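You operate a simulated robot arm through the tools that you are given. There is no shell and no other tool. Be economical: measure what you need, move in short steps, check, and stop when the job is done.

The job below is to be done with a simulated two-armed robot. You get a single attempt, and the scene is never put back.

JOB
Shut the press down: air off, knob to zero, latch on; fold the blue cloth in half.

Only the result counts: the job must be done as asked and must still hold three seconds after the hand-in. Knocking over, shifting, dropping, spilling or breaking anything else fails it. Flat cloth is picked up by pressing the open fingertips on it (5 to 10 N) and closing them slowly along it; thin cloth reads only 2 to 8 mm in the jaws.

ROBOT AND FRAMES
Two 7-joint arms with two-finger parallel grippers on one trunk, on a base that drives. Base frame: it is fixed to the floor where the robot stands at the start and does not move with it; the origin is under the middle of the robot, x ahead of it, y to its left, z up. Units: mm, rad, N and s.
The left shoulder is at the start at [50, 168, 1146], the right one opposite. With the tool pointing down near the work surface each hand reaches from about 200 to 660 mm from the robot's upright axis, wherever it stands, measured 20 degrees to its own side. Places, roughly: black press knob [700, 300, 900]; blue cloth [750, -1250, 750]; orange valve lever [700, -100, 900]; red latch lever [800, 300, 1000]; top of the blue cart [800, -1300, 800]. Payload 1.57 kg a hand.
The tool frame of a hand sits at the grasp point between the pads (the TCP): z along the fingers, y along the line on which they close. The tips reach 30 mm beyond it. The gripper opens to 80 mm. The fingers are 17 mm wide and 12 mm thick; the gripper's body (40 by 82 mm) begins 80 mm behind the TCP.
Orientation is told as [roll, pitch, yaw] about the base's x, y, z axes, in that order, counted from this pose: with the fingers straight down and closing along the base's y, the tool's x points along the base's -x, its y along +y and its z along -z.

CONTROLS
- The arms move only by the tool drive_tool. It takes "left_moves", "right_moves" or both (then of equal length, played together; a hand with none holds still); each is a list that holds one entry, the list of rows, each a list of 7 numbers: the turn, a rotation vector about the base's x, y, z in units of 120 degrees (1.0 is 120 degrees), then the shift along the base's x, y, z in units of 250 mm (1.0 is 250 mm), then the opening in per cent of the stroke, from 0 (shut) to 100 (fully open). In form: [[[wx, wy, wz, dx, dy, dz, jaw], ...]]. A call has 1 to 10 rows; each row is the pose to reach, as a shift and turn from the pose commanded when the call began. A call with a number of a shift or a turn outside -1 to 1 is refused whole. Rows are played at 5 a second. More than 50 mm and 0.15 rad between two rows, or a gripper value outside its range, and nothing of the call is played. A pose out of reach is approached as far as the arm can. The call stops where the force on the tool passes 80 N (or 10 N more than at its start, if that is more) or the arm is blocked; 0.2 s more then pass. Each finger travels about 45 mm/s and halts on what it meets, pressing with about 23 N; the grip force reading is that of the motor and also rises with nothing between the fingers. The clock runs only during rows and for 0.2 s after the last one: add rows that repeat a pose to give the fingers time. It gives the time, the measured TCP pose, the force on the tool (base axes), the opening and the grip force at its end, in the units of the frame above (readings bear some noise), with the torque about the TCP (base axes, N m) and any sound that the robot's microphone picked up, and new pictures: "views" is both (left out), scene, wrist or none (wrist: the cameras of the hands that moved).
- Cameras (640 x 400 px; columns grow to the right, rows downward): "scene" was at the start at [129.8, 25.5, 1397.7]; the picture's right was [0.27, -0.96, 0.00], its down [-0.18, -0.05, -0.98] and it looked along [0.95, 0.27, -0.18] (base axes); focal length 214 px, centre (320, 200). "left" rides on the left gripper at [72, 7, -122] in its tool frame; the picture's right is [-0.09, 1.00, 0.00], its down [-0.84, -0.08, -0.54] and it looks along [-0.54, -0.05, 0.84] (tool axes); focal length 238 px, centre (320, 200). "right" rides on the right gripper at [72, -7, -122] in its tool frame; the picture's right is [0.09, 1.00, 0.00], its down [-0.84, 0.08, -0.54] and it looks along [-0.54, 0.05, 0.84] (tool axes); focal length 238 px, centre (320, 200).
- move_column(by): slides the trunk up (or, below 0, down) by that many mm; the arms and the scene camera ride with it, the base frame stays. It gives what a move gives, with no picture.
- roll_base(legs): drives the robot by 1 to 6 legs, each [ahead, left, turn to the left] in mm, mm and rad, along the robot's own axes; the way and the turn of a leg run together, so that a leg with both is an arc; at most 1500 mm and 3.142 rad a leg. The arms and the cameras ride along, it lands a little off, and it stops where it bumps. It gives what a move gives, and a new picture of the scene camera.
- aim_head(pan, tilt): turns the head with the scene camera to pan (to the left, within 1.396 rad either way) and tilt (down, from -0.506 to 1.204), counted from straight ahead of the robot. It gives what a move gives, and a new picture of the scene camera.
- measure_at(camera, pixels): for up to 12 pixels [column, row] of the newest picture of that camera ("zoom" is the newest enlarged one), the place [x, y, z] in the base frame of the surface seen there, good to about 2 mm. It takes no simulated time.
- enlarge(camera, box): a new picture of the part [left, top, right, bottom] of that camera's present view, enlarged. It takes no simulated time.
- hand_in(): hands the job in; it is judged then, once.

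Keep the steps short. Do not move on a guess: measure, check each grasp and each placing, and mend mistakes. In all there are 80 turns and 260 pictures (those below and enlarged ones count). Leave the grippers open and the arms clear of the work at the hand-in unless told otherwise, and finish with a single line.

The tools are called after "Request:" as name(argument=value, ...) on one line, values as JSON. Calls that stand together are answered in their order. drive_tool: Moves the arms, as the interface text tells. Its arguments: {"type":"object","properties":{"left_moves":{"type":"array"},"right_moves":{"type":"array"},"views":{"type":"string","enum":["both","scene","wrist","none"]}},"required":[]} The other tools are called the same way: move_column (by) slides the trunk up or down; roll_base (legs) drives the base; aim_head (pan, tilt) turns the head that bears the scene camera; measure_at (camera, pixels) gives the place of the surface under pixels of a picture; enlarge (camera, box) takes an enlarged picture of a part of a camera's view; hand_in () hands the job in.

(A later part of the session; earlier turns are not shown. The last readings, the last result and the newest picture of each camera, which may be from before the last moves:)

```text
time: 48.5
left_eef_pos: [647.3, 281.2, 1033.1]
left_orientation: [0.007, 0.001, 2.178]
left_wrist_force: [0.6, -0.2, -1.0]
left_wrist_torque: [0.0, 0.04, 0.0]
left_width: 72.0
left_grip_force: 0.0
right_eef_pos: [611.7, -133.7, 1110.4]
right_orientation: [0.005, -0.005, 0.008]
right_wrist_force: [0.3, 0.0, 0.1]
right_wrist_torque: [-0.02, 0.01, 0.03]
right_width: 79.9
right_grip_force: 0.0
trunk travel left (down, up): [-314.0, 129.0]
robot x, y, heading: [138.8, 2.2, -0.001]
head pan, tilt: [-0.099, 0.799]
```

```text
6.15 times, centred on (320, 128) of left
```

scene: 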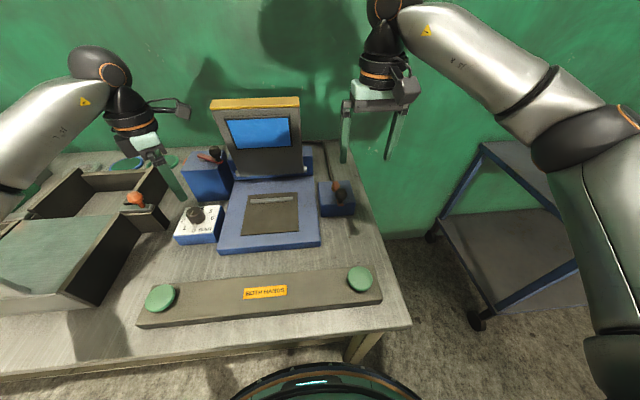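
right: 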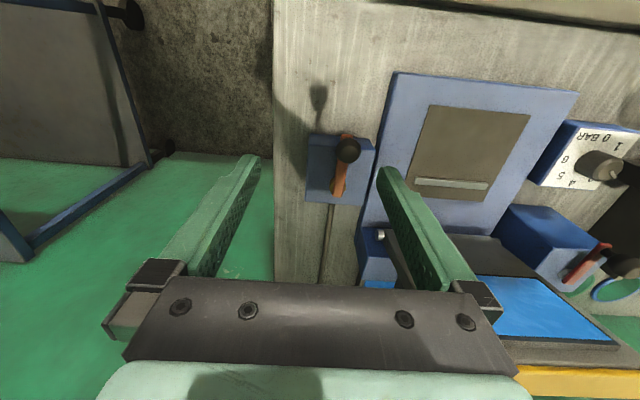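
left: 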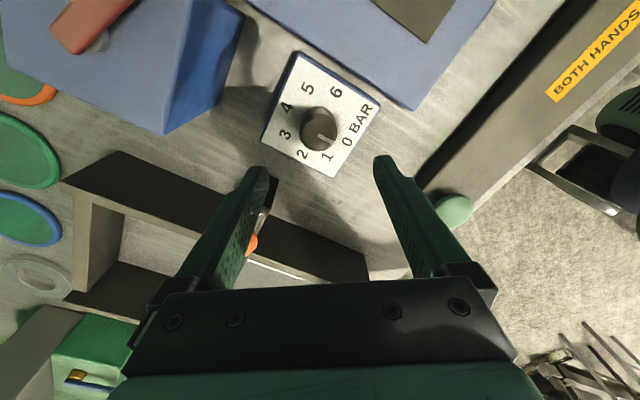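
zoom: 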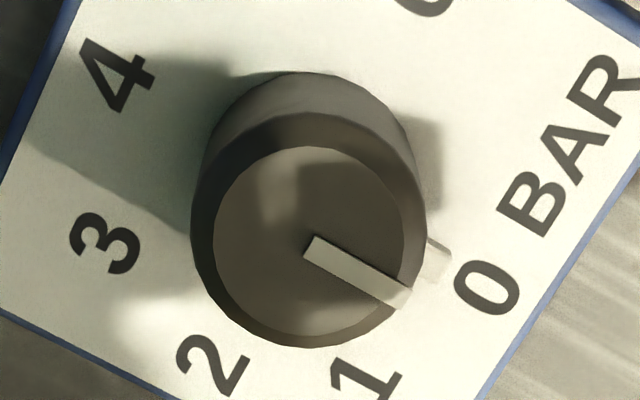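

The pointer runs (646.6,279.8)→(633.5,278.9), straight toward the 0 at (612,282), so the knob is at zero. Now I'll lift both hands clear and unwind the left wrist.

Request:
drive_tool(left_moves=[[[0, 0, -0.06, -0.02, 0, 0.12, 100], [0, 0, -0.12, -0.06, 0, 0.24, 100], [0, 0, -0.18, -0.14, 0, 0.36, 100], [0, 0, -0.24, -0.24, 0, 0.46, 100], [0, 0, -0.3, -0.34, 0, 0.56, 100], [0, 0, -0.36, -0.44, 0, 0.66, 100], [0, 0, -0.42, -0.54, -0.02, 0.76, 100], [0, 0, -0.48, -0.64, -0.04, 0.8, 100], [0, 0, -0.54, -0.72, -0.06, 0.8, 100], [0, 0, -0.6, -0.8, -0.08, 0.8, 100]]], right_moves=[[[0, 0, 0, -0.05, 0, 0.08, 100], [0, 0, 0, -0.1, 0, 0.16, 100], [0, 0, 0, -0.18, 0, 0.24, 100], [0, 0, 0, -0.26, 0, 0.32, 100], [0, 0, 0, -0.34, 0, 0.4, 100], [0, 0, 0, -0.42, 0, 0.48, 100], [0, 0, 0, -0.5, 0, 0.54, 100], [0, 0, 0, -0.58, 0, 0.58, 100], [0, 0, 0, -0.66, 0, 0.6, 100], [0, 0, 0, -0.7, 0, 0.6, 100]]], views="none")

Request:
drive_tool(left_moves=[[[0, 0, -0.06, 0, 0, 0, 100], [0, 0, -0.12, 0, 0, 0, 100], [0, 0, -0.18, 0, 0, 0, 100], [0, 0, -0.24, 0, 0, 0, 100], [0, 0, -0.3, 0, 0, 0, 100], [0, 0, -0.36, 0, 0, 0, 100], [0, 0, -0.42, 0, 0, 0, 100], [0, 0, -0.44, 0, 0, 0, 100]]], views="scene")

Request:
enlarge(camera="scene", box=[140, 90, 400, 260])

```text
time: 50.7
left_eef_pos: [447.6, 262.1, 1234.4]
left_orientation: [0.004, 0.002, 0.921]
left_wrist_force: [-0.3, -0.1, 0.3]
left_wrist_torque: [0.01, 0.01, 0.02]
left_width: 80.0
left_grip_force: 0.1
right_eef_pos: [437.1, -133.9, 1261.0]
right_orientation: [0.002, -0.004, 0.011]
right_wrist_force: [0.3, 0.1, -1.2]
right_wrist_torque: [0.02, 0.0, 0.01]
right_width: 80.1
right_grip_force: 0.1
trunk travel left (down, up): [-314.0, 129.0]
robot x, y, heading: [143.6, -1.2, -0.002]
head pan, tilt: [-0.099, 0.799]
```

```text
time: 52.5
left_eef_pos: [449.9, 261.6, 1234.4]
left_orientation: [0.005, 0.001, -0.003]
left_wrist_force: [-0.1, -0.1, -0.2]
left_wrist_torque: [-0.04, 0.02, -0.04]
left_width: 80.1
left_grip_force: 0.0
right_eef_pos: [437.4, -134.4, 1260.2]
right_orientation: [0.004, -0.006, 0.012]
right_wrist_force: [0.4, -0.5, -0.6]
right_wrist_torque: [0.01, -0.02, 0.06]
right_width: 79.9
right_grip_force: 0.0
trunk travel left (down, up): [-314.0, 129.0]
robot x, y, heading: [141.5, 4.1, -0.003]
head pan, tilt: [-0.099, 0.799]
```

scene: 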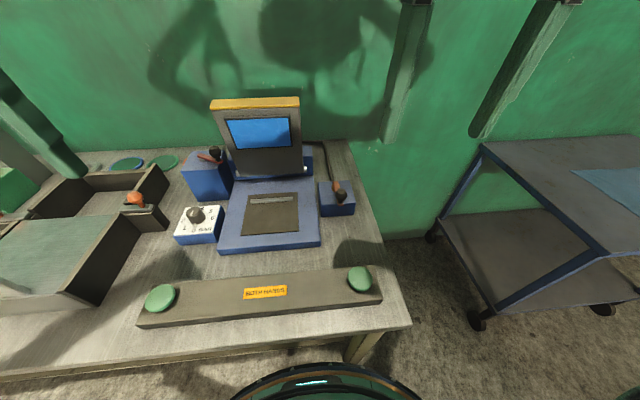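

```text
2.35 times, centred on (270, 175) of scene
```

zoom: 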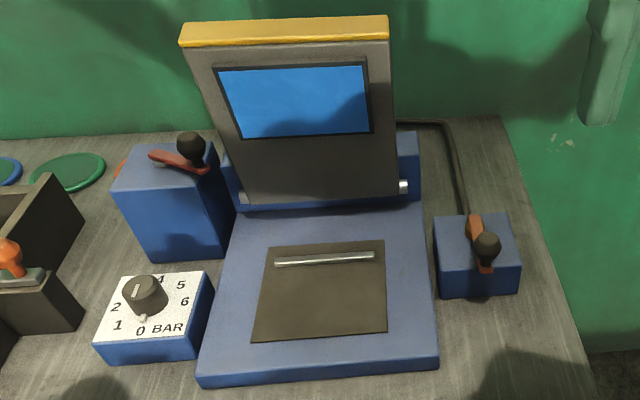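

All three controls look set. Next is the cart: I'll back off a little and look at it.

Request:
roll_base(legs=[[-250, 0, 0], [0, -1000, 0]])

Request:
aim_head(pan=-0.25, tilt=0.7)

```text
time: 63.1
left_eef_pos: [203.1, -740.7, 1234.5]
left_orientation: [0.007, 0.005, 0.011]
left_wrist_force: [0.1, -0.5, -0.2]
left_wrist_torque: [0.0, 0.01, -0.02]
left_width: 79.7
left_grip_force: 0.1
right_eef_pos: [194.8, -1136.7, 1261.1]
right_orientation: [0.003, -0.005, 0.02]
right_wrist_force: [-0.2, 0.3, 0.2]
right_wrist_torque: [-0.01, 0.0, -0.02]
right_width: 80.1
right_grip_force: 0.1
trunk travel left (down, up): [-314.0, 129.0]
robot x, y, heading: [-102.8, -1002.5, 0.013]
head pan, tilt: [-0.099, 0.799]
```

scene: 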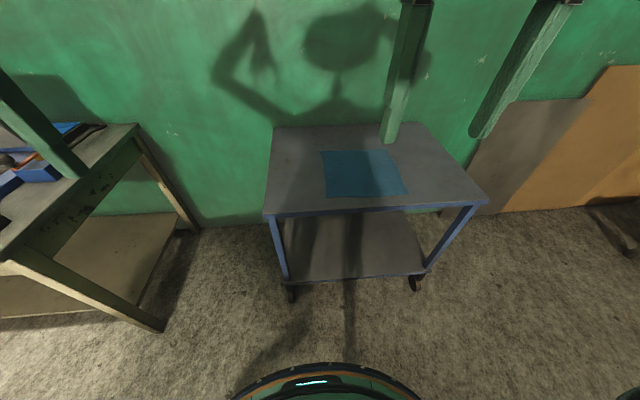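

```text
time: 63.8
left_eef_pos: [202.9, -740.7, 1234.8]
left_orientation: [0.005, 0.003, 0.012]
left_wrist_force: [0.7, -0.1, -0.6]
left_wrist_torque: [0.02, 0.0, 0.0]
left_width: 80.1
left_grip_force: 0.2
right_eef_pos: [194.3, -1136.0, 1260.1]
right_orientation: [0.003, -0.006, 0.021]
right_wrist_force: [-0.4, 0.5, 0.0]
right_wrist_torque: [-0.04, -0.01, -0.02]
right_width: 80.0
right_grip_force: 0.0
trunk travel left (down, up): [-314.0, 129.0]
robot x, y, heading: [-103.5, -1004.7, 0.013]
head pan, tilt: [-0.25, 0.7]
```

scene: 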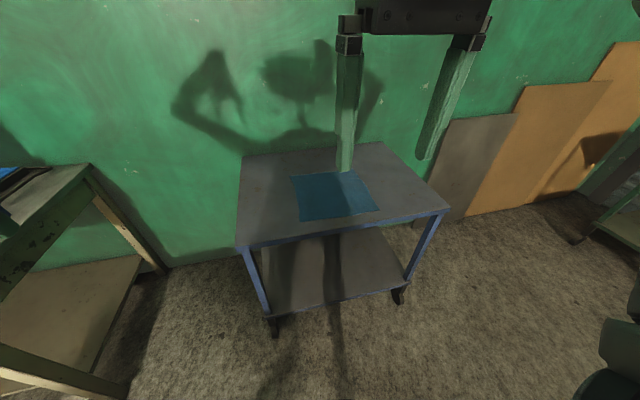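

I'll measure the cloth corners and the cart edges.

Request:
measure_at(camera="scene", pixels=[[292, 177], [302, 220], [376, 209], [350, 173], [238, 243], [446, 208], [245, 160], [381, 145], [335, 197], [275, 325]])

Request:
enlarge(camera="scene", box=[230, 130, 450, 260])

```text
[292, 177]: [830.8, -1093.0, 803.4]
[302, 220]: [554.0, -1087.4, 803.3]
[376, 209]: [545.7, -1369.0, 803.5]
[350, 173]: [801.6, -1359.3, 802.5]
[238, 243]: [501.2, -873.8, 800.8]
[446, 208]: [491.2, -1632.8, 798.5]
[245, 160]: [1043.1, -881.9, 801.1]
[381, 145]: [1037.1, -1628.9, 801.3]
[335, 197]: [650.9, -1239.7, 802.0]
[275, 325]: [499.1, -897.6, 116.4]
```

```text
2.91 times, centred on (340, 195) of scene
```

zoom: 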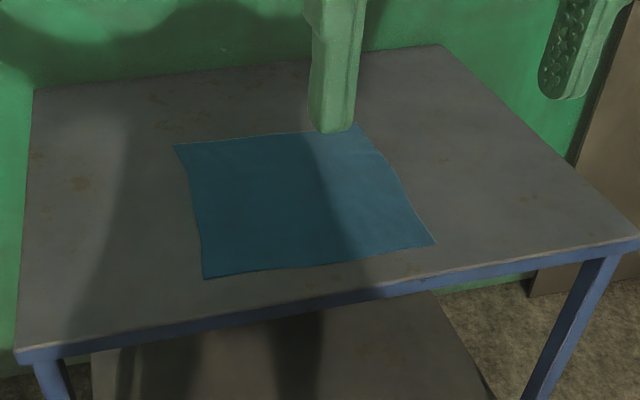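

The cloth is about 280 mm square: x 550–831, y -1087 to -1369, at z 802. I'll drive to centre on it, staying short of the cart front at x 495, and lower the trunk a bit.

Request:
roll_base(legs=[[0, -225, -0.013], [345, 0, 0]])

Request:
move_column(by=-60)

Request:
aim_head(pan=0.0, tilt=0.95)

```text
time: 68.2
left_eef_pos: [521.7, -969.4, 1234.6]
left_orientation: [0.005, 0.004, -0.001]
left_wrist_force: [-0.6, -0.4, -0.4]
left_wrist_torque: [0.01, -0.03, -0.01]
left_width: 80.0
left_grip_force: 0.1
right_eef_pos: [509.5, -1366.0, 1260.6]
right_orientation: [0.001, -0.003, 0.008]
right_wrist_force: [-0.3, 0.5, 0.2]
right_wrist_torque: [-0.03, -0.01, 0.02]
right_width: 80.0
right_grip_force: 0.0
trunk travel left (down, up): [-314.0, 129.0]
robot x, y, heading: [211.1, -1227.9, 0.004]
head pan, tilt: [-0.25, 0.7]
stopped in leg 2: the robot was blocked; the commanded pose is now the measured one
```

scene: 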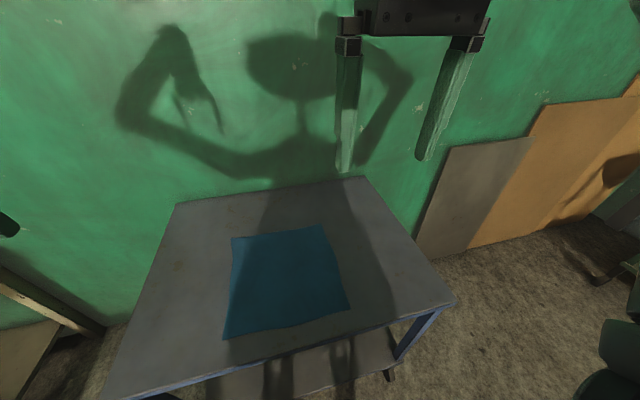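

```text
time: 69.2
left_eef_pos: [523.1, -969.3, 1173.6]
left_orientation: [0.009, 0.006, -0.002]
left_wrist_force: [-0.2, 0.5, -0.2]
left_wrist_torque: [-0.03, -0.03, 0.01]
left_width: 79.8
left_grip_force: 0.1
right_eef_pos: [510.6, -1365.3, 1199.8]
right_orientation: [0.004, -0.003, 0.006]
right_wrist_force: [-0.3, 0.2, -0.4]
right_wrist_torque: [-0.04, 0.02, 0.01]
right_width: 79.9
right_grip_force: 0.1
trunk travel left (down, up): [-254.0, 189.0]
robot x, y, heading: [211.8, -1229.3, -0.002]
head pan, tilt: [-0.25, 0.7]
```

```text
time: 70.0
left_eef_pos: [523.5, -970.7, 1173.5]
left_orientation: [0.008, 0.007, -0.003]
left_wrist_force: [0.4, -0.3, 0.3]
left_wrist_torque: [0.0, 0.03, -0.02]
left_width: 80.1
left_grip_force: 0.1
right_eef_pos: [511.1, -1366.1, 1199.9]
right_orientation: [0.005, -0.002, 0.008]
right_wrist_force: [0.3, 0.4, -0.5]
right_wrist_torque: [-0.03, 0.02, 0.02]
right_width: 79.9
right_grip_force: 0.0
trunk travel left (down, up): [-254.0, 189.0]
robot x, y, heading: [212.3, -1227.4, 0.001]
head pan, tilt: [0.0, 0.949]
```

scene: 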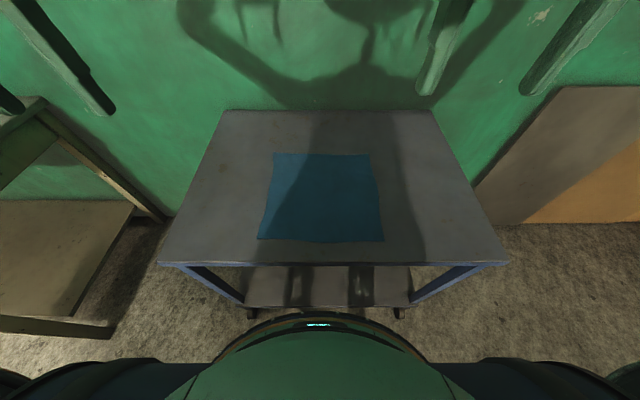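

The base bumped at x 211. I'll check the cart hasn't moved and measure the cloth again.

Request:
measure_at(camera="scene", pixels=[[160, 261], [506, 261], [224, 113], [433, 113], [274, 155], [368, 156], [258, 238], [383, 240], [320, 240], [320, 155], [378, 195], [268, 195]])

Request:
enlarge(camera="scene", box=[240, 140, 400, 260])

```text
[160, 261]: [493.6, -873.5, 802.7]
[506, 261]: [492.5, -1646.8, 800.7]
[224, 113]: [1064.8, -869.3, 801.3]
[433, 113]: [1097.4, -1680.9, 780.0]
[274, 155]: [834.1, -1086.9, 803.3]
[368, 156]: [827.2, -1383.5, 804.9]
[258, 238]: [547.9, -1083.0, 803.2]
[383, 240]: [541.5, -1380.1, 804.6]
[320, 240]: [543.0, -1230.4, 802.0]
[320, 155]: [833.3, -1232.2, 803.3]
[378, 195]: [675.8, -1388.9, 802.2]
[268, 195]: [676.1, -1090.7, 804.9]
```

```text
3.33 times, centred on (320, 200) of scene
```

zoom: 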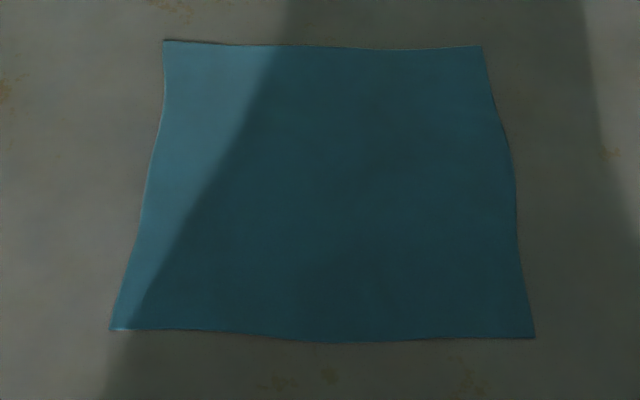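

The cart and cloth are unchanged; corners are at (548,-1083), (541,-1380), (834,-1087) and (827,-1384). I'll back off 8 mm to lose contact and bring both hands above the near corners.

Request:
roll_base(legs=[[-8, 0, 0]])

Request:
drive_tool(left_moves=[[[0, 0, 0, 0.027, -0.082, -0.139, 38], [0, 0, 0, 0.054, -0.163, -0.278, 38], [0, 0, 0, 0.081, -0.245, -0.417, 38], [0, 0, 0, 0.108, -0.327, -0.556, 38], [0, 0, 0, 0.135, -0.409, -0.695, 38], [0, 0, 0, 0.162, -0.49, -0.834, 38], [0, 0, 0, 0.188, -0.572, -0.972, 38]]], right_moves=[[[0, 0, 0, 0.03, 0.009, -0.142, 38], [0, 0, 0, 0.06, 0.018, -0.284, 38], [0, 0, 0, 0.09, 0.027, -0.426, 38], [0, 0, 0, 0.12, 0.036, -0.568, 38], [0, 0, 0, 0.15, 0.045, -0.71, 38], [0, 0, 0, 0.18, 0.054, -0.852, 38], [0, 0, 0, 0.212, 0.064, -0.992, 38]]], views="both")

```text
time: 70.7
left_eef_pos: [514.8, -970.0, 1173.4]
left_orientation: [0.007, 0.005, 0.0]
left_wrist_force: [0.0, 0.4, -0.3]
left_wrist_torque: [-0.03, 0.0, -0.03]
left_width: 79.8
left_grip_force: 0.0
right_eef_pos: [502.7, -1364.4, 1200.9]
right_orientation: [0.003, 0.0, 0.006]
right_wrist_force: [-0.3, 0.0, 0.0]
right_wrist_torque: [0.01, 0.0, -0.02]
right_width: 80.0
right_grip_force: 0.0
trunk travel left (down, up): [-254.0, 189.0]
robot x, y, heading: [205.7, -1227.7, 0.003]
head pan, tilt: [0.0, 0.949]
```

scene: 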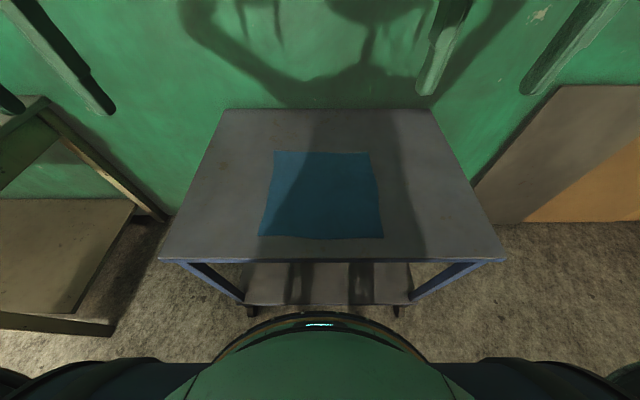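

```text
time: 72.3
left_eef_pos: [562.7, -1113.8, 930.1]
left_orientation: [0.006, 0.007, -0.001]
left_wrist_force: [-0.4, -0.3, -0.6]
left_wrist_torque: [-0.01, -0.01, -0.01]
left_width: 30.5
left_grip_force: 0.0
right_eef_pos: [555.9, -1348.9, 950.5]
right_orientation: [0.002, 0.0, 0.008]
right_wrist_force: [-1.2, 0.8, 0.6]
right_wrist_torque: [0.0, 0.03, -0.02]
right_width: 30.5
right_grip_force: 0.0
trunk travel left (down, up): [-254.0, 189.0]
robot x, y, heading: [205.3, -1230.6, -0.006]
head pan, tilt: [0.0, 0.949]
```

scene: 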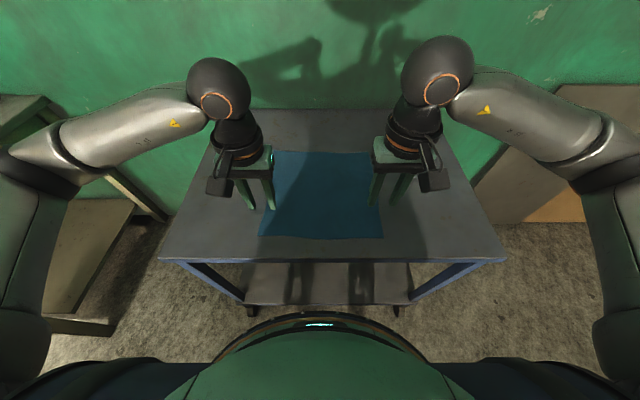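
right: 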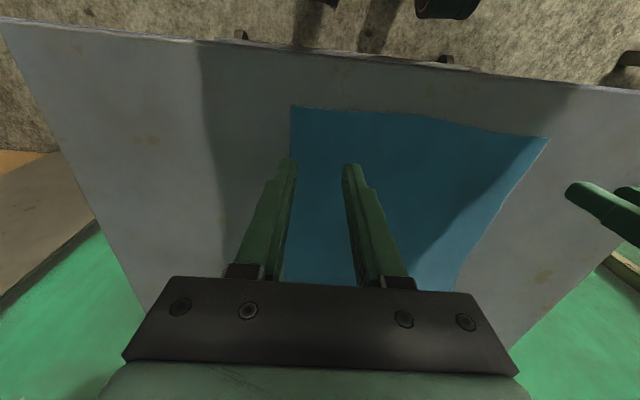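
left: 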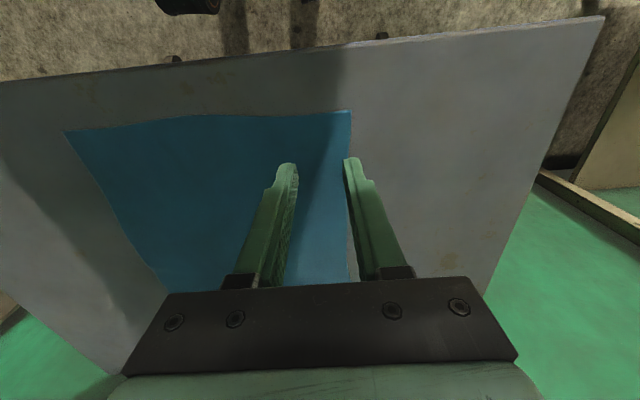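

Both are above their corners with the tips about 100 mm up. I'll lower to just above contact.

Request:
drive_tool(left_moves=[[[0, 0, 0, 0, 0, -0.14, 38], [0, 0, 0, 0, 0, -0.27, 38], [0, 0, 0, 0, 0, -0.35, 38], [0, 0, 0, 0, 0, -0.376, 38]]], right_moves=[[[0, 0, 0, 0, 0, -0.16, 38], [0, 0, 0, 0, 0, -0.32, 38], [0, 0, 0, 0, 0, -0.43, 38], [0, 0, 0, 0, 0, -0.458, 38]]], views="wrist")

```text
time: 73.3
left_eef_pos: [563.3, -1113.5, 835.2]
left_orientation: [0.004, 0.006, -0.002]
left_wrist_force: [-0.3, 0.5, 0.0]
left_wrist_torque: [0.0, 0.04, 0.0]
left_width: 30.6
left_grip_force: 0.2
right_eef_pos: [555.1, -1349.8, 838.9]
right_orientation: [0.004, -0.003, 0.007]
right_wrist_force: [-0.1, 0.2, 0.3]
right_wrist_torque: [0.02, -0.02, 0.0]
right_width: 30.5
right_grip_force: 0.2
trunk travel left (down, up): [-254.0, 189.0]
robot x, y, heading: [203.8, -1228.9, -0.0]
head pan, tilt: [0.0, 0.949]
```

right: 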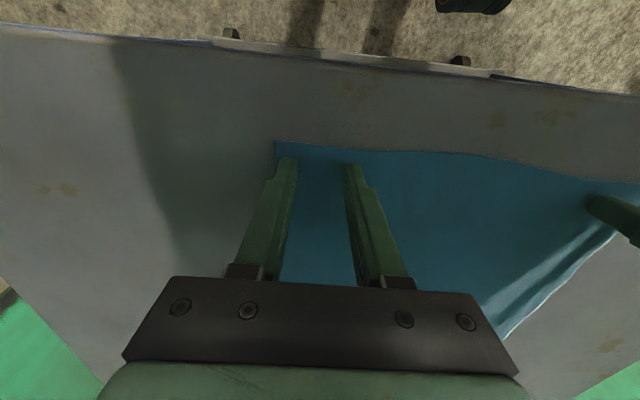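
left: 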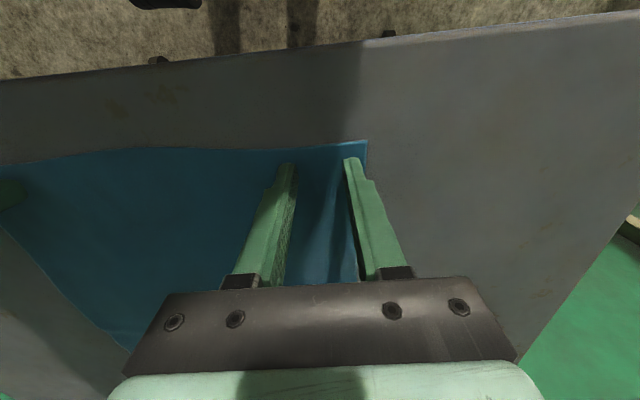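

The tips are well placed, about 15 mm from the edge. I'll ease down to press lightly and read the force.

Request:
drive_tool(left_moves=[[[0, 0, 0, 0, 0, -0.012, 38], [0, 0, 0, 0, 0, -0.022, 38], [0, 0, 0, 0, 0, -0.022, 38]]], right_moves=[[[0, 0, 0, 0, 0, -0.014, 38], [0, 0, 0, 0, 0, -0.03, 38], [0, 0, 0, 0, 0, -0.03, 38]]], views="none")

```text
time: 74.1
left_eef_pos: [563.0, -1112.5, 832.1]
left_orientation: [0.006, 0.003, 0.001]
left_wrist_force: [1.4, 0.2, 7.0]
left_wrist_torque: [-0.07, -0.03, 0.0]
left_width: 30.5
left_grip_force: 0.1
right_eef_pos: [555.0, -1349.7, 831.6]
right_orientation: [0.004, -0.005, 0.006]
right_wrist_force: [-0.8, -0.4, 11.3]
right_wrist_torque: [-0.22, 0.06, -0.01]
right_width: 30.4
right_grip_force: 0.1
trunk travel left (down, up): [-254.0, 189.0]
robot x, y, heading: [204.0, -1226.7, -0.005]
head pan, tilt: [0.0, 0.949]
```

Pressing at 7 N on the left and 11 N on the right. I'll ease the right slightly and close both slowly.

Request:
drive_tool(left_moves=[[[0, 0, 0, 0, 0, 0, 32], [0, 0, 0, 0, 0, 0, 26], [0, 0, 0, 0, 0, 0, 20], [0, 0, 0, 0, 0, 0, 14], [0, 0, 0, 0, 0, 0, 8], [0, 0, 0, 0, 0, 0, 3], [0, 0, 0, 0, 0, 0, 0], [0, 0, 0, 0, 0, 0, 0]]], right_moves=[[[0, 0, 0, 0, 0, 0.003, 32], [0, 0, 0, 0, 0, 0.003, 26], [0, 0, 0, 0, 0, 0.003, 20], [0, 0, 0, 0, 0, 0.003, 14], [0, 0, 0, 0, 0, 0.003, 8], [0, 0, 0, 0, 0, 0.003, 3], [0, 0, 0, 0, 0, 0.003, 0], [0, 0, 0, 0, 0, 0.003, 0]]], views="wrist")

```text
time: 75.9
left_eef_pos: [562.3, -1115.5, 831.5]
left_orientation: [0.008, 0.002, -0.001]
left_wrist_force: [0.2, -0.9, 19.8]
left_wrist_torque: [-0.08, 0.06, 0.02]
left_width: 3.3
left_grip_force: 22.9
right_eef_pos: [554.6, -1349.7, 831.4]
right_orientation: [0.003, -0.004, 0.006]
right_wrist_force: [-0.7, 0.3, 3.4]
right_wrist_torque: [-0.01, 0.02, -0.01]
right_width: 0.1
right_grip_force: 21.6
trunk travel left (down, up): [-254.0, 189.0]
robot x, y, heading: [203.2, -1227.0, -0.001]
head pan, tilt: [0.0, 0.949]
```

right: 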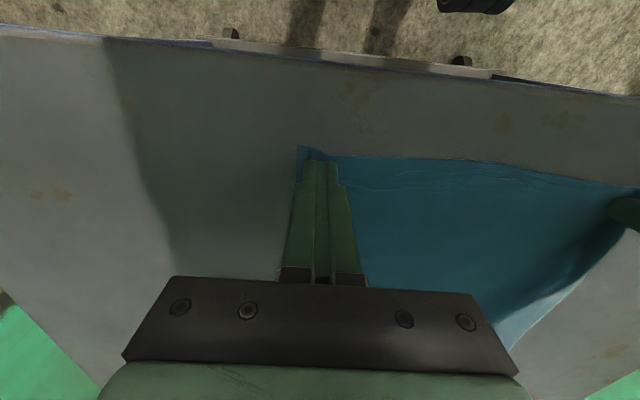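
left: 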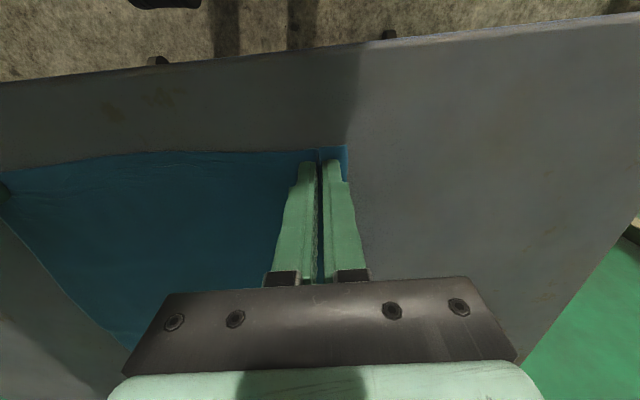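

The left hand holds the cloth (3.3 mm) but the right closed on nothing. The left hand stays while I lift and reopen the right, then check that corner.

Request:
drive_tool(right_moves=[[[0, 0, 0, 0, 0, 0.06, 0], [0, 0, 0, 0, 0, 0.08, 38], [0, 0, 0, 0, 0, 0.08, 38], [0, 0, 0, 0, 0, 0.08, 38]]], views="wrist")

Request:
enlarge(camera="right", box=[220, 110, 440, 230])

Request:
measure_at(camera="right", pixels=[[300, 150], [420, 165], [345, 158]])

```text
time: 76.9
left_eef_pos: [562.7, -1113.4, 831.8]
left_orientation: [0.005, 0.002, 0.001]
left_wrist_force: [-0.4, 1.0, 22.7]
left_wrist_torque: [-0.01, 0.05, 0.04]
left_width: 3.0
left_grip_force: 22.7
right_eef_pos: [555.4, -1350.0, 850.9]
right_orientation: [0.002, -0.003, 0.006]
right_wrist_force: [-0.2, 0.6, 0.4]
right_wrist_torque: [0.03, -0.01, -0.04]
right_width: 30.2
right_grip_force: 0.1
trunk travel left (down, up): [-254.0, 189.0]
robot x, y, heading: [200.8, -1229.7, -0.005]
head pan, tilt: [0.0, 0.949]
```

right: 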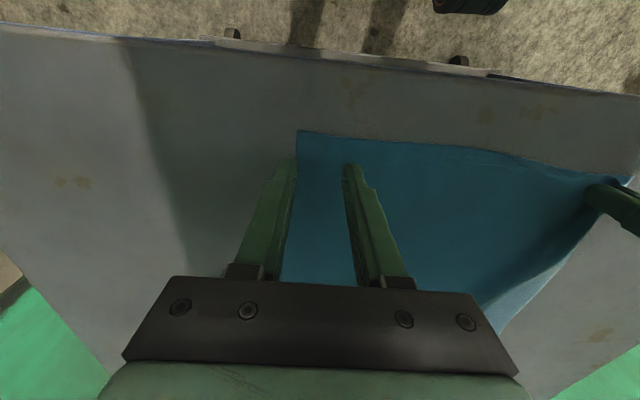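

```text
2.91 times, centred on (330, 170) of right
```

zoom: 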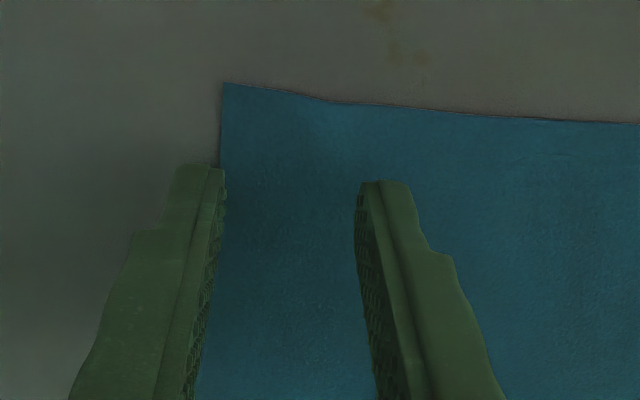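

```text
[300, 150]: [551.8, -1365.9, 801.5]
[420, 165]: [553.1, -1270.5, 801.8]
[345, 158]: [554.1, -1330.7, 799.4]
```

The right corner has shifted to about (543,-1367). I'll move 14 mm inward, press at about 10 N again without easing, and close more slowly.

Request:
drive_tool(right_moves=[[[0, 0, 0, 0, 0.056, -0.03, 38], [0, 0, 0, 0, 0.056, -0.07, 38], [0, 0, 0, 0, 0.056, -0.084, 38], [0, 0, 0, 0, 0.056, -0.084, 32], [0, 0, 0, 0, 0.056, -0.084, 26], [0, 0, 0, 0, 0.056, -0.084, 20], [0, 0, 0, 0, 0.056, -0.085, 14], [0, 0, 0, 0, 0.056, -0.086, 8], [0, 0, 0, 0, 0.056, -0.086, 3], [0, 0, 0, 0, 0.056, -0.086, 0]]], views="wrist")

```text
time: 79.1
left_eef_pos: [561.7, -1113.7, 830.8]
left_orientation: [0.006, 0.002, -0.001]
left_wrist_force: [1.9, -3.2, 15.0]
left_wrist_torque: [-0.13, -0.07, 0.05]
left_width: 3.0
left_grip_force: 23.4
right_eef_pos: [555.8, -1335.1, 832.1]
right_orientation: [0.005, -0.006, 0.006]
right_wrist_force: [-0.1, -1.0, 28.0]
right_wrist_torque: [-0.12, 0.12, -0.01]
right_width: 2.1
right_grip_force: 22.6
trunk travel left (down, up): [-254.0, 189.0]
robot x, y, heading: [202.5, -1229.8, 0.001]
head pan, tilt: [0.0, 0.949]
```

right: 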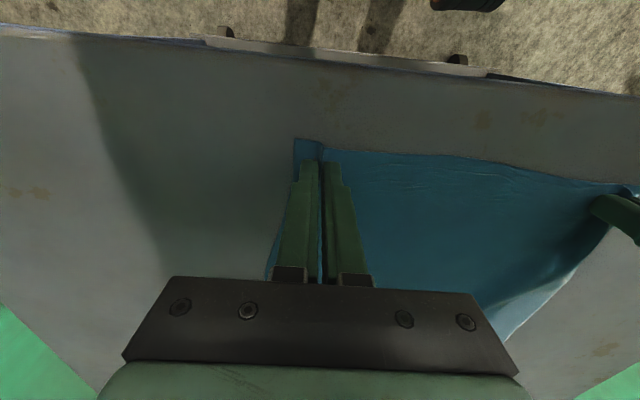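

Both hands hold cloth (3.0 and 2.1 mm). I'll lift 30 mm and check.

Request:
drive_tool(left_moves=[[[0, 0, 0, 0.01, 0, 0.05, 0], [0, 0, 0, 0.03, 0, 0.12, 0], [0, 0, 0, 0.03, 0, 0.12, 0]]], right_moves=[[[0, 0, 0, 0.01, 0, 0.05, 0], [0, 0, 0, 0.03, 0, 0.12, 0], [0, 0, 0, 0.03, 0, 0.12, 0]]], views="both")

```text
time: 79.9
left_eef_pos: [570.1, -1113.1, 860.0]
left_orientation: [0.008, 0.006, -0.001]
left_wrist_force: [0.3, -2.3, 0.5]
left_wrist_torque: [-0.08, -0.02, 0.04]
left_width: 3.0
left_grip_force: 23.5
right_eef_pos: [562.9, -1334.7, 859.4]
right_orientation: [0.002, -0.002, 0.007]
right_wrist_force: [-0.7, 2.7, 0.2]
right_wrist_torque: [0.1, -0.03, 0.04]
right_width: 2.3
right_grip_force: 23.8
trunk travel left (down, up): [-254.0, 189.0]
robot x, y, heading: [205.7, -1228.5, -0.002]
head pan, tilt: [0.0, 0.949]
```

scene: 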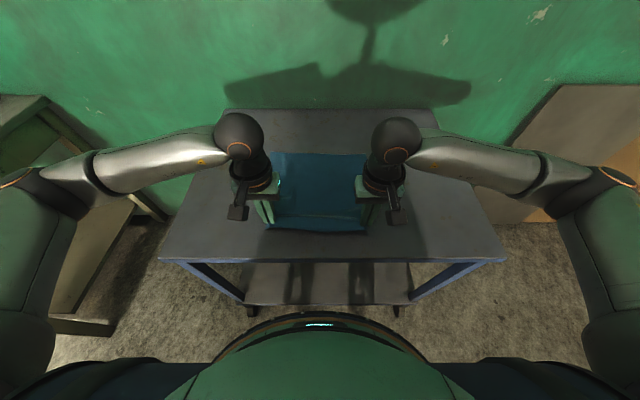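
right: 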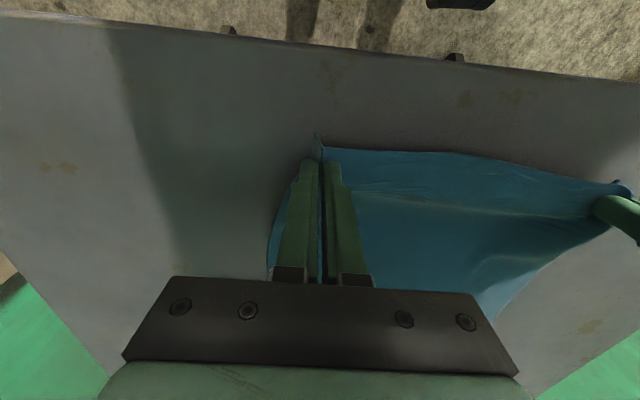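
left: 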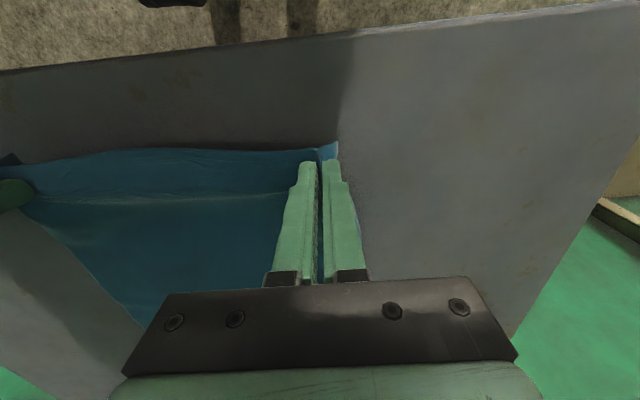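

Both corners are held and the near edge is up. I'll carry the edge over in an arc toward the far edge.

Request:
drive_tool(left_moves=[[[0, 0, 0, 0.1, 0, 0.12, 0], [0, 0, 0, 0.2, 0, 0.22, 0], [0, 0, 0, 0.32, -0.005, 0.3, 0], [0, 0, 0, 0.44, -0.01, 0.34, 0], [0, 0, 0, 0.56, -0.015, 0.34, 0], [0, 0, 0, 0.66, -0.02, 0.3, 0], [0, 0, 0, 0.76, -0.024, 0.24, 0], [0, 0, 0, 0.86, -0.024, 0.14, 0], [0, 0, 0, 0.94, -0.024, 0.06, 0], [0, 0, 0, 0.98, -0.024, 0.0, 0]]], right_moves=[[[0, 0, 0, 0.1, 0, 0.12, 0], [0, 0, 0, 0.2, 0, 0.22, 0], [0, 0, 0, 0.32, -0.005, 0.3, 0], [0, 0, 0, 0.44, -0.01, 0.34, 0], [0, 0, 0, 0.56, -0.015, 0.34, 0], [0, 0, 0, 0.66, -0.02, 0.3, 0], [0, 0, 0, 0.76, -0.024, 0.24, 0], [0, 0, 0, 0.86, -0.024, 0.14, 0], [0, 0, 0, 0.94, -0.024, 0.06, 0], [0, 0, 0, 0.98, -0.024, 0.0, 0]]], views="both")

Request:
enlarge(camera="scene", box=[220, 110, 420, 250])

```text
time: 82.1
left_eef_pos: [815.3, -1119.6, 860.8]
left_orientation: [0.005, 0.005, -0.001]
left_wrist_force: [-0.3, -2.2, 0.8]
left_wrist_torque: [-0.09, 0.0, 0.03]
left_width: 2.7
left_grip_force: 23.3
right_eef_pos: [809.1, -1342.2, 859.2]
right_orientation: [0.004, -0.001, 0.007]
right_wrist_force: [0.1, 1.1, 0.7]
right_wrist_torque: [0.07, -0.02, 0.0]
right_width: 2.2
right_grip_force: 22.8
trunk travel left (down, up): [-254.0, 189.0]
robot x, y, heading: [204.7, -1230.9, 0.0]
head pan, tilt: [0.0, 0.949]
```

scene: 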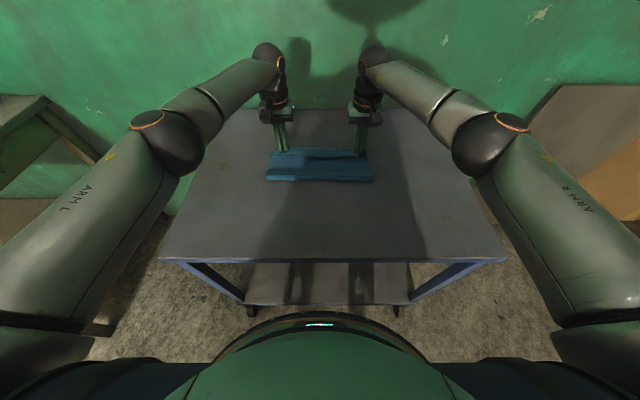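
right: 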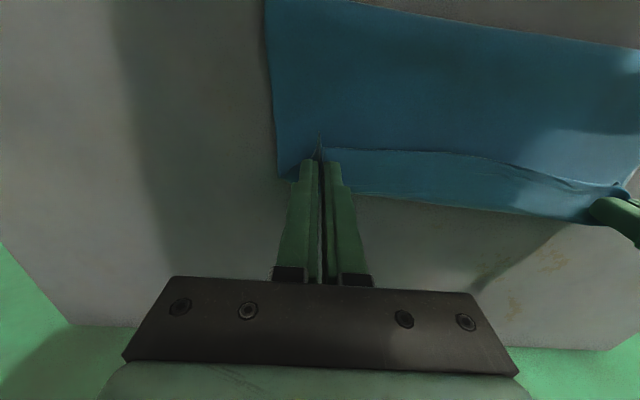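
left: 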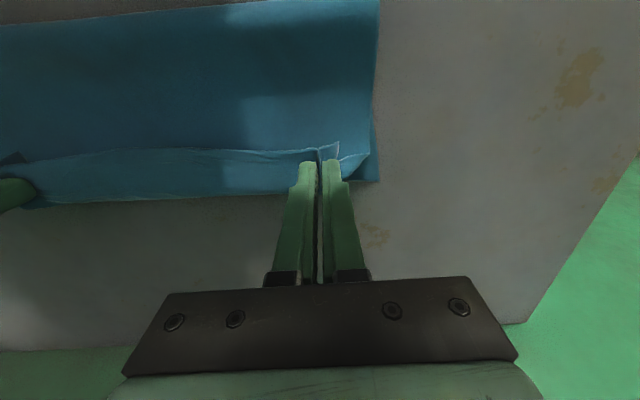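

```text
2.86 times, centred on (320, 180) of scene
```

zoom: 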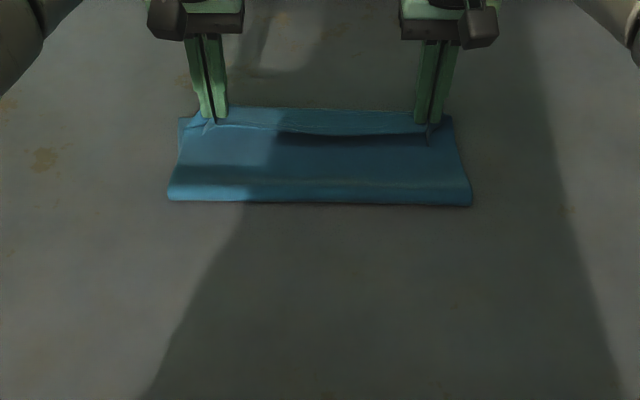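

The fold lies well, with the fold line at the near side. I'll lower the edge onto the far edge and open.

Request:
drive_tool(left_moves=[[[0, 0, 0, 0.01, 0, -0.05, 0], [0, 0, 0, 0.024, 0, -0.1, 0], [0, 0, 0, 0.024, 0, -0.104, 0], [0, 0, 0, 0.024, 0, -0.104, 12], [0, 0, 0, 0.024, 0, -0.1, 20], [0, 0, 0, 0.024, 0, -0.04, 20], [0, 0, 0, 0.024, 0, 0.1, 30], [0, 0, 0, 0.0, 0, 0.25, 40], [0, 0, 0, -0.15, 0, 0.35, 40], [0, 0, 0, -0.3, 0.05, 0.45, 40]]], right_moves=[[[0, 0, 0, 0.01, 0, -0.05, 0], [0, 0, 0, 0.024, 0, -0.1, 0], [0, 0, 0, 0.024, 0, -0.102, 0], [0, 0, 0, 0.024, 0, -0.102, 12], [0, 0, 0, 0.024, 0, -0.1, 20], [0, 0, 0, 0.024, 0, -0.04, 20], [0, 0, 0, 0.024, 0, 0.1, 30], [0, 0, 0, 0.0, 0, 0.25, 40], [0, 0, 0, -0.15, 0, 0.35, 40], [0, 0, 0, -0.3, -0.05, 0.45, 40]]], views="both")

Request:
enlarge(camera="scene", box=[240, 130, 400, 220])

```text
time: 84.3
left_eef_pos: [740.5, -1105.7, 973.8]
left_orientation: [0.007, 0.006, 0.003]
left_wrist_force: [-0.7, -0.1, -0.3]
left_wrist_torque: [0.01, -0.03, -0.02]
left_width: 31.9
left_grip_force: 0.0
right_eef_pos: [732.6, -1353.7, 971.7]
right_orientation: [0.002, -0.003, 0.005]
right_wrist_force: [0.7, 0.2, 0.4]
right_wrist_torque: [-0.02, 0.02, -0.02]
right_width: 32.2
right_grip_force: 0.1
trunk travel left (down, up): [-254.0, 189.0]
robot x, y, heading: [203.7, -1230.3, 0.001]
head pan, tilt: [0.0, 0.949]
```

scene: 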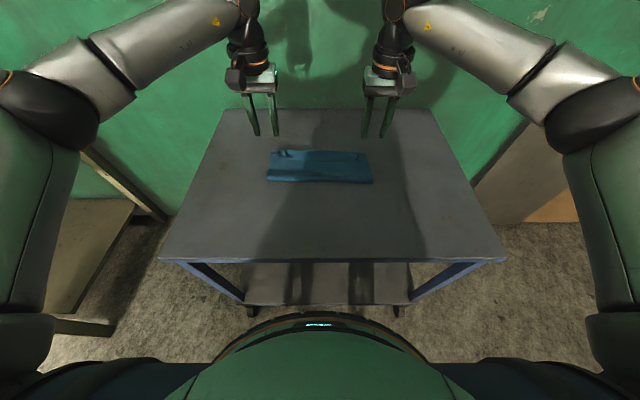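
right: 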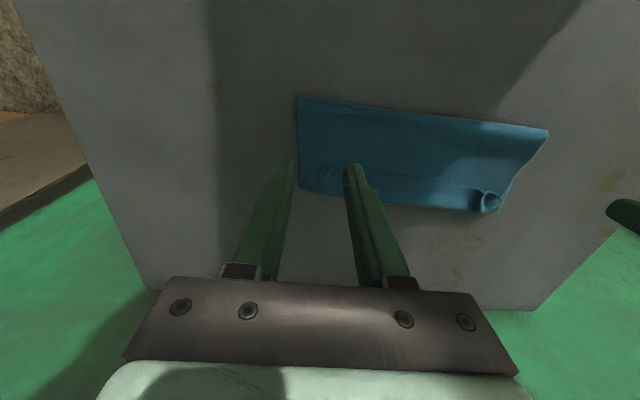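
left: 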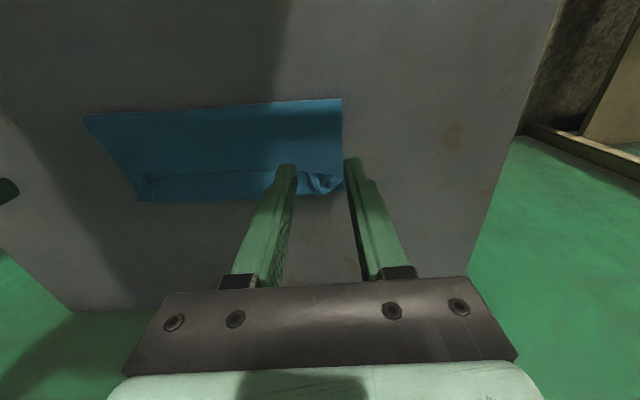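

```text
4.00 times, centred on (320, 175) of scene
```

zoom: 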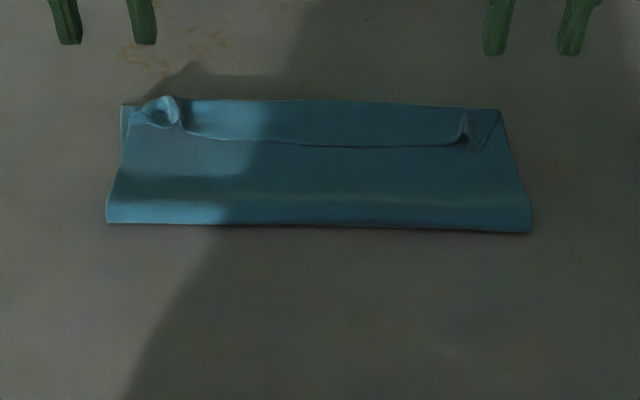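

It's folded, but a hem of the carried edge is curled back and there's a pucker at each end. I'll measure how much.

Request:
measure_at(camera="zoom", pixels=[[125, 107], [155, 110], [320, 101], [495, 110], [320, 120], [320, 143], [320, 152], [320, 190], [320, 226], [108, 222], [530, 232], [465, 125]])

Request:
measure_at(camera="left", pixels=[[322, 182], [345, 190], [230, 172], [230, 190], [230, 200]])

Request:
enlarge(camera="left", box=[80, 80, 380, 230])

```text
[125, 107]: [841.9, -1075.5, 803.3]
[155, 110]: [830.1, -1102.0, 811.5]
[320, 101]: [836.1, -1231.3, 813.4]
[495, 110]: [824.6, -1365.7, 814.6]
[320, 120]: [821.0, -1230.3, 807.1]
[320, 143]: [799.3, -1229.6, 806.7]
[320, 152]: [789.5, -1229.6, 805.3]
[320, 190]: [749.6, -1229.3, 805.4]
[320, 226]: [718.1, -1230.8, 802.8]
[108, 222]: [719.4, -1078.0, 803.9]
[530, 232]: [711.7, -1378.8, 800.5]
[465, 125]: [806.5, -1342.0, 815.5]
```

```text
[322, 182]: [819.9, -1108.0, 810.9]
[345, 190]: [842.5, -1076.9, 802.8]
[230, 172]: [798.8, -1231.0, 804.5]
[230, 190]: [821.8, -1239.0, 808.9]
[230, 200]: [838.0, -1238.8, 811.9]
```

```text
2.13 times, centred on (230, 155) of left
```

zoom: 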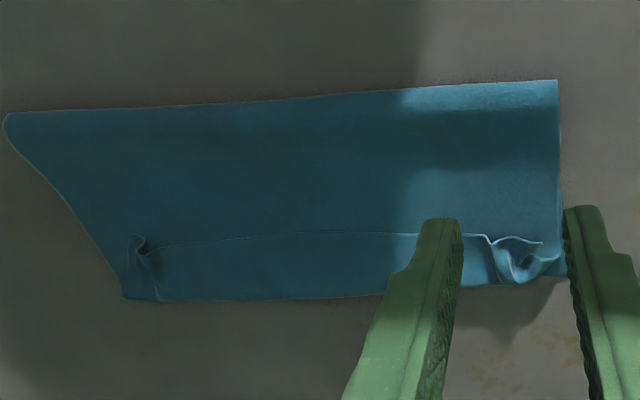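

The fold is short: the fold edge is at x 718, the far edge at 840, and about 38 mm of hem is curled back at 799. I'll regrip the standing puckers at (818,-1106) and (808,-1342), extend the edge past the far side, then drag back so the hem trails outward. First I'll hover close.

Request:
drive_tool(left_moves=[[[0, 0, 0, 0.1, 0, -0.12, 50], [0, 0, 0, 0.2, 0, -0.24, 50], [0, 0, 0, 0.28, 0, -0.36, 50], [0, 0, 0, 0.3, 0, -0.42, 50]]], right_moves=[[[0, 0, 0, 0.1, 0.015, -0.12, 50], [0, 0, 0, 0.2, 0.03, -0.24, 50], [0, 0, 0, 0.28, 0.045, -0.36, 50], [0, 0, 0, 0.3, 0.045, -0.42, 50]]], views="wrist")

Request:
enlarge(camera="left", box=[240, 100, 420, 230])

Request:
enlarge(camera="right", box=[220, 100, 400, 230])

```text
time: 85.3
left_eef_pos: [815.2, -1107.0, 867.5]
left_orientation: [0.003, 0.006, -0.002]
left_wrist_force: [0.0, -0.9, 0.5]
left_wrist_torque: [-0.02, 0.02, 0.06]
left_width: 40.2
left_grip_force: 0.0
right_eef_pos: [809.2, -1343.2, 866.6]
right_orientation: [0.004, -0.003, 0.008]
right_wrist_force: [0.1, -0.5, 0.5]
right_wrist_torque: [0.0, 0.01, -0.04]
right_width: 40.0
right_grip_force: 0.0
trunk travel left (down, up): [-254.0, 189.0]
robot x, y, heading: [203.2, -1229.8, -0.001]
head pan, tilt: [0.0, 0.949]
```

right: 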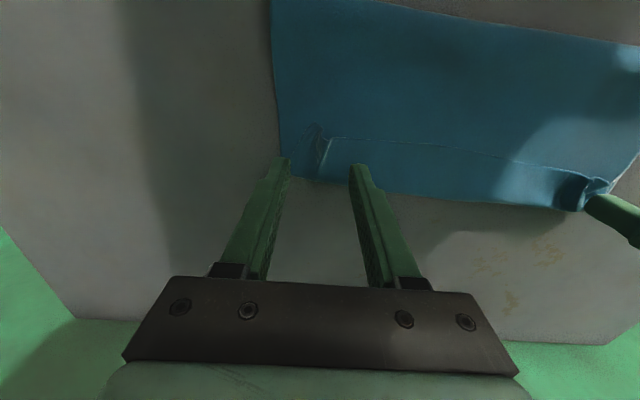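
left: 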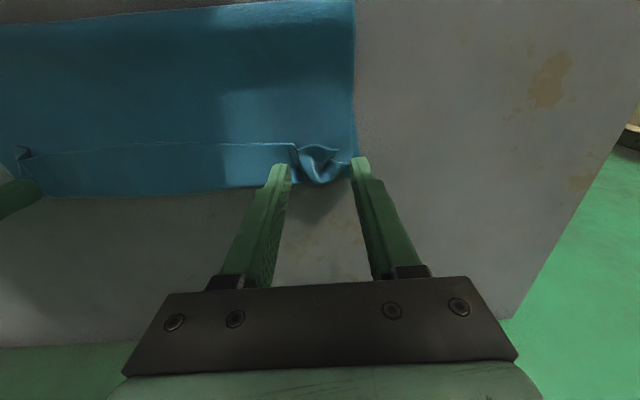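

```text
3.08 times, centred on (330, 165) of left
```

zoom: 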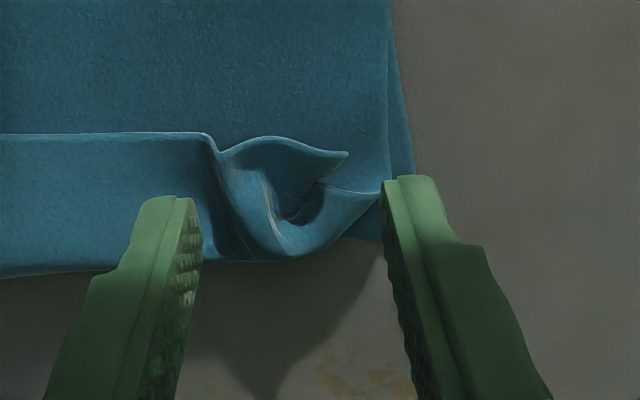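

```text
3.08 times, centred on (310, 165) of right
```

zoom: 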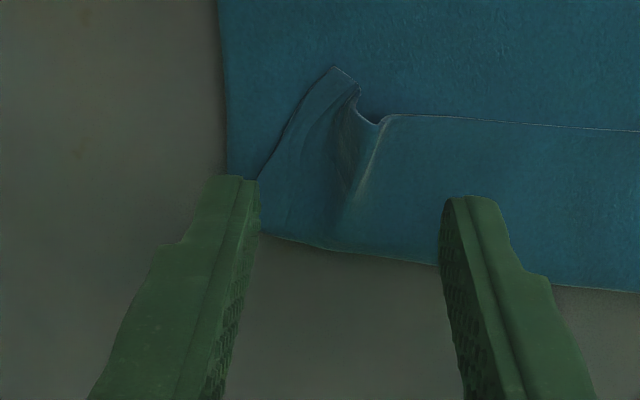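

I'll measure the ridges and the free edge for a grip right at the edge.

Request:
measure_at(camera="right", pixels=[[318, 121], [328, 138], [322, 155], [340, 140], [335, 150]])

Request:
measure_at(camera="left", pixels=[[298, 145], [318, 142], [336, 150], [315, 165], [322, 178], [304, 160], [280, 145]])

```text
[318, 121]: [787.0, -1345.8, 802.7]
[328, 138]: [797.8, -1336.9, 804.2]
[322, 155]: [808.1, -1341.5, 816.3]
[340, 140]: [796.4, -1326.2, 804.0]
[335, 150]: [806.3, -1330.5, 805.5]
```

```text
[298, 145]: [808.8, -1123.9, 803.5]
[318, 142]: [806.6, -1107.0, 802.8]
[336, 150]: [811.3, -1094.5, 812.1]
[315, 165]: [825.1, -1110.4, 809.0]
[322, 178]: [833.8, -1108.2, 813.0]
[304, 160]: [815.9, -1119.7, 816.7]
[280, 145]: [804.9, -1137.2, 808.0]
```

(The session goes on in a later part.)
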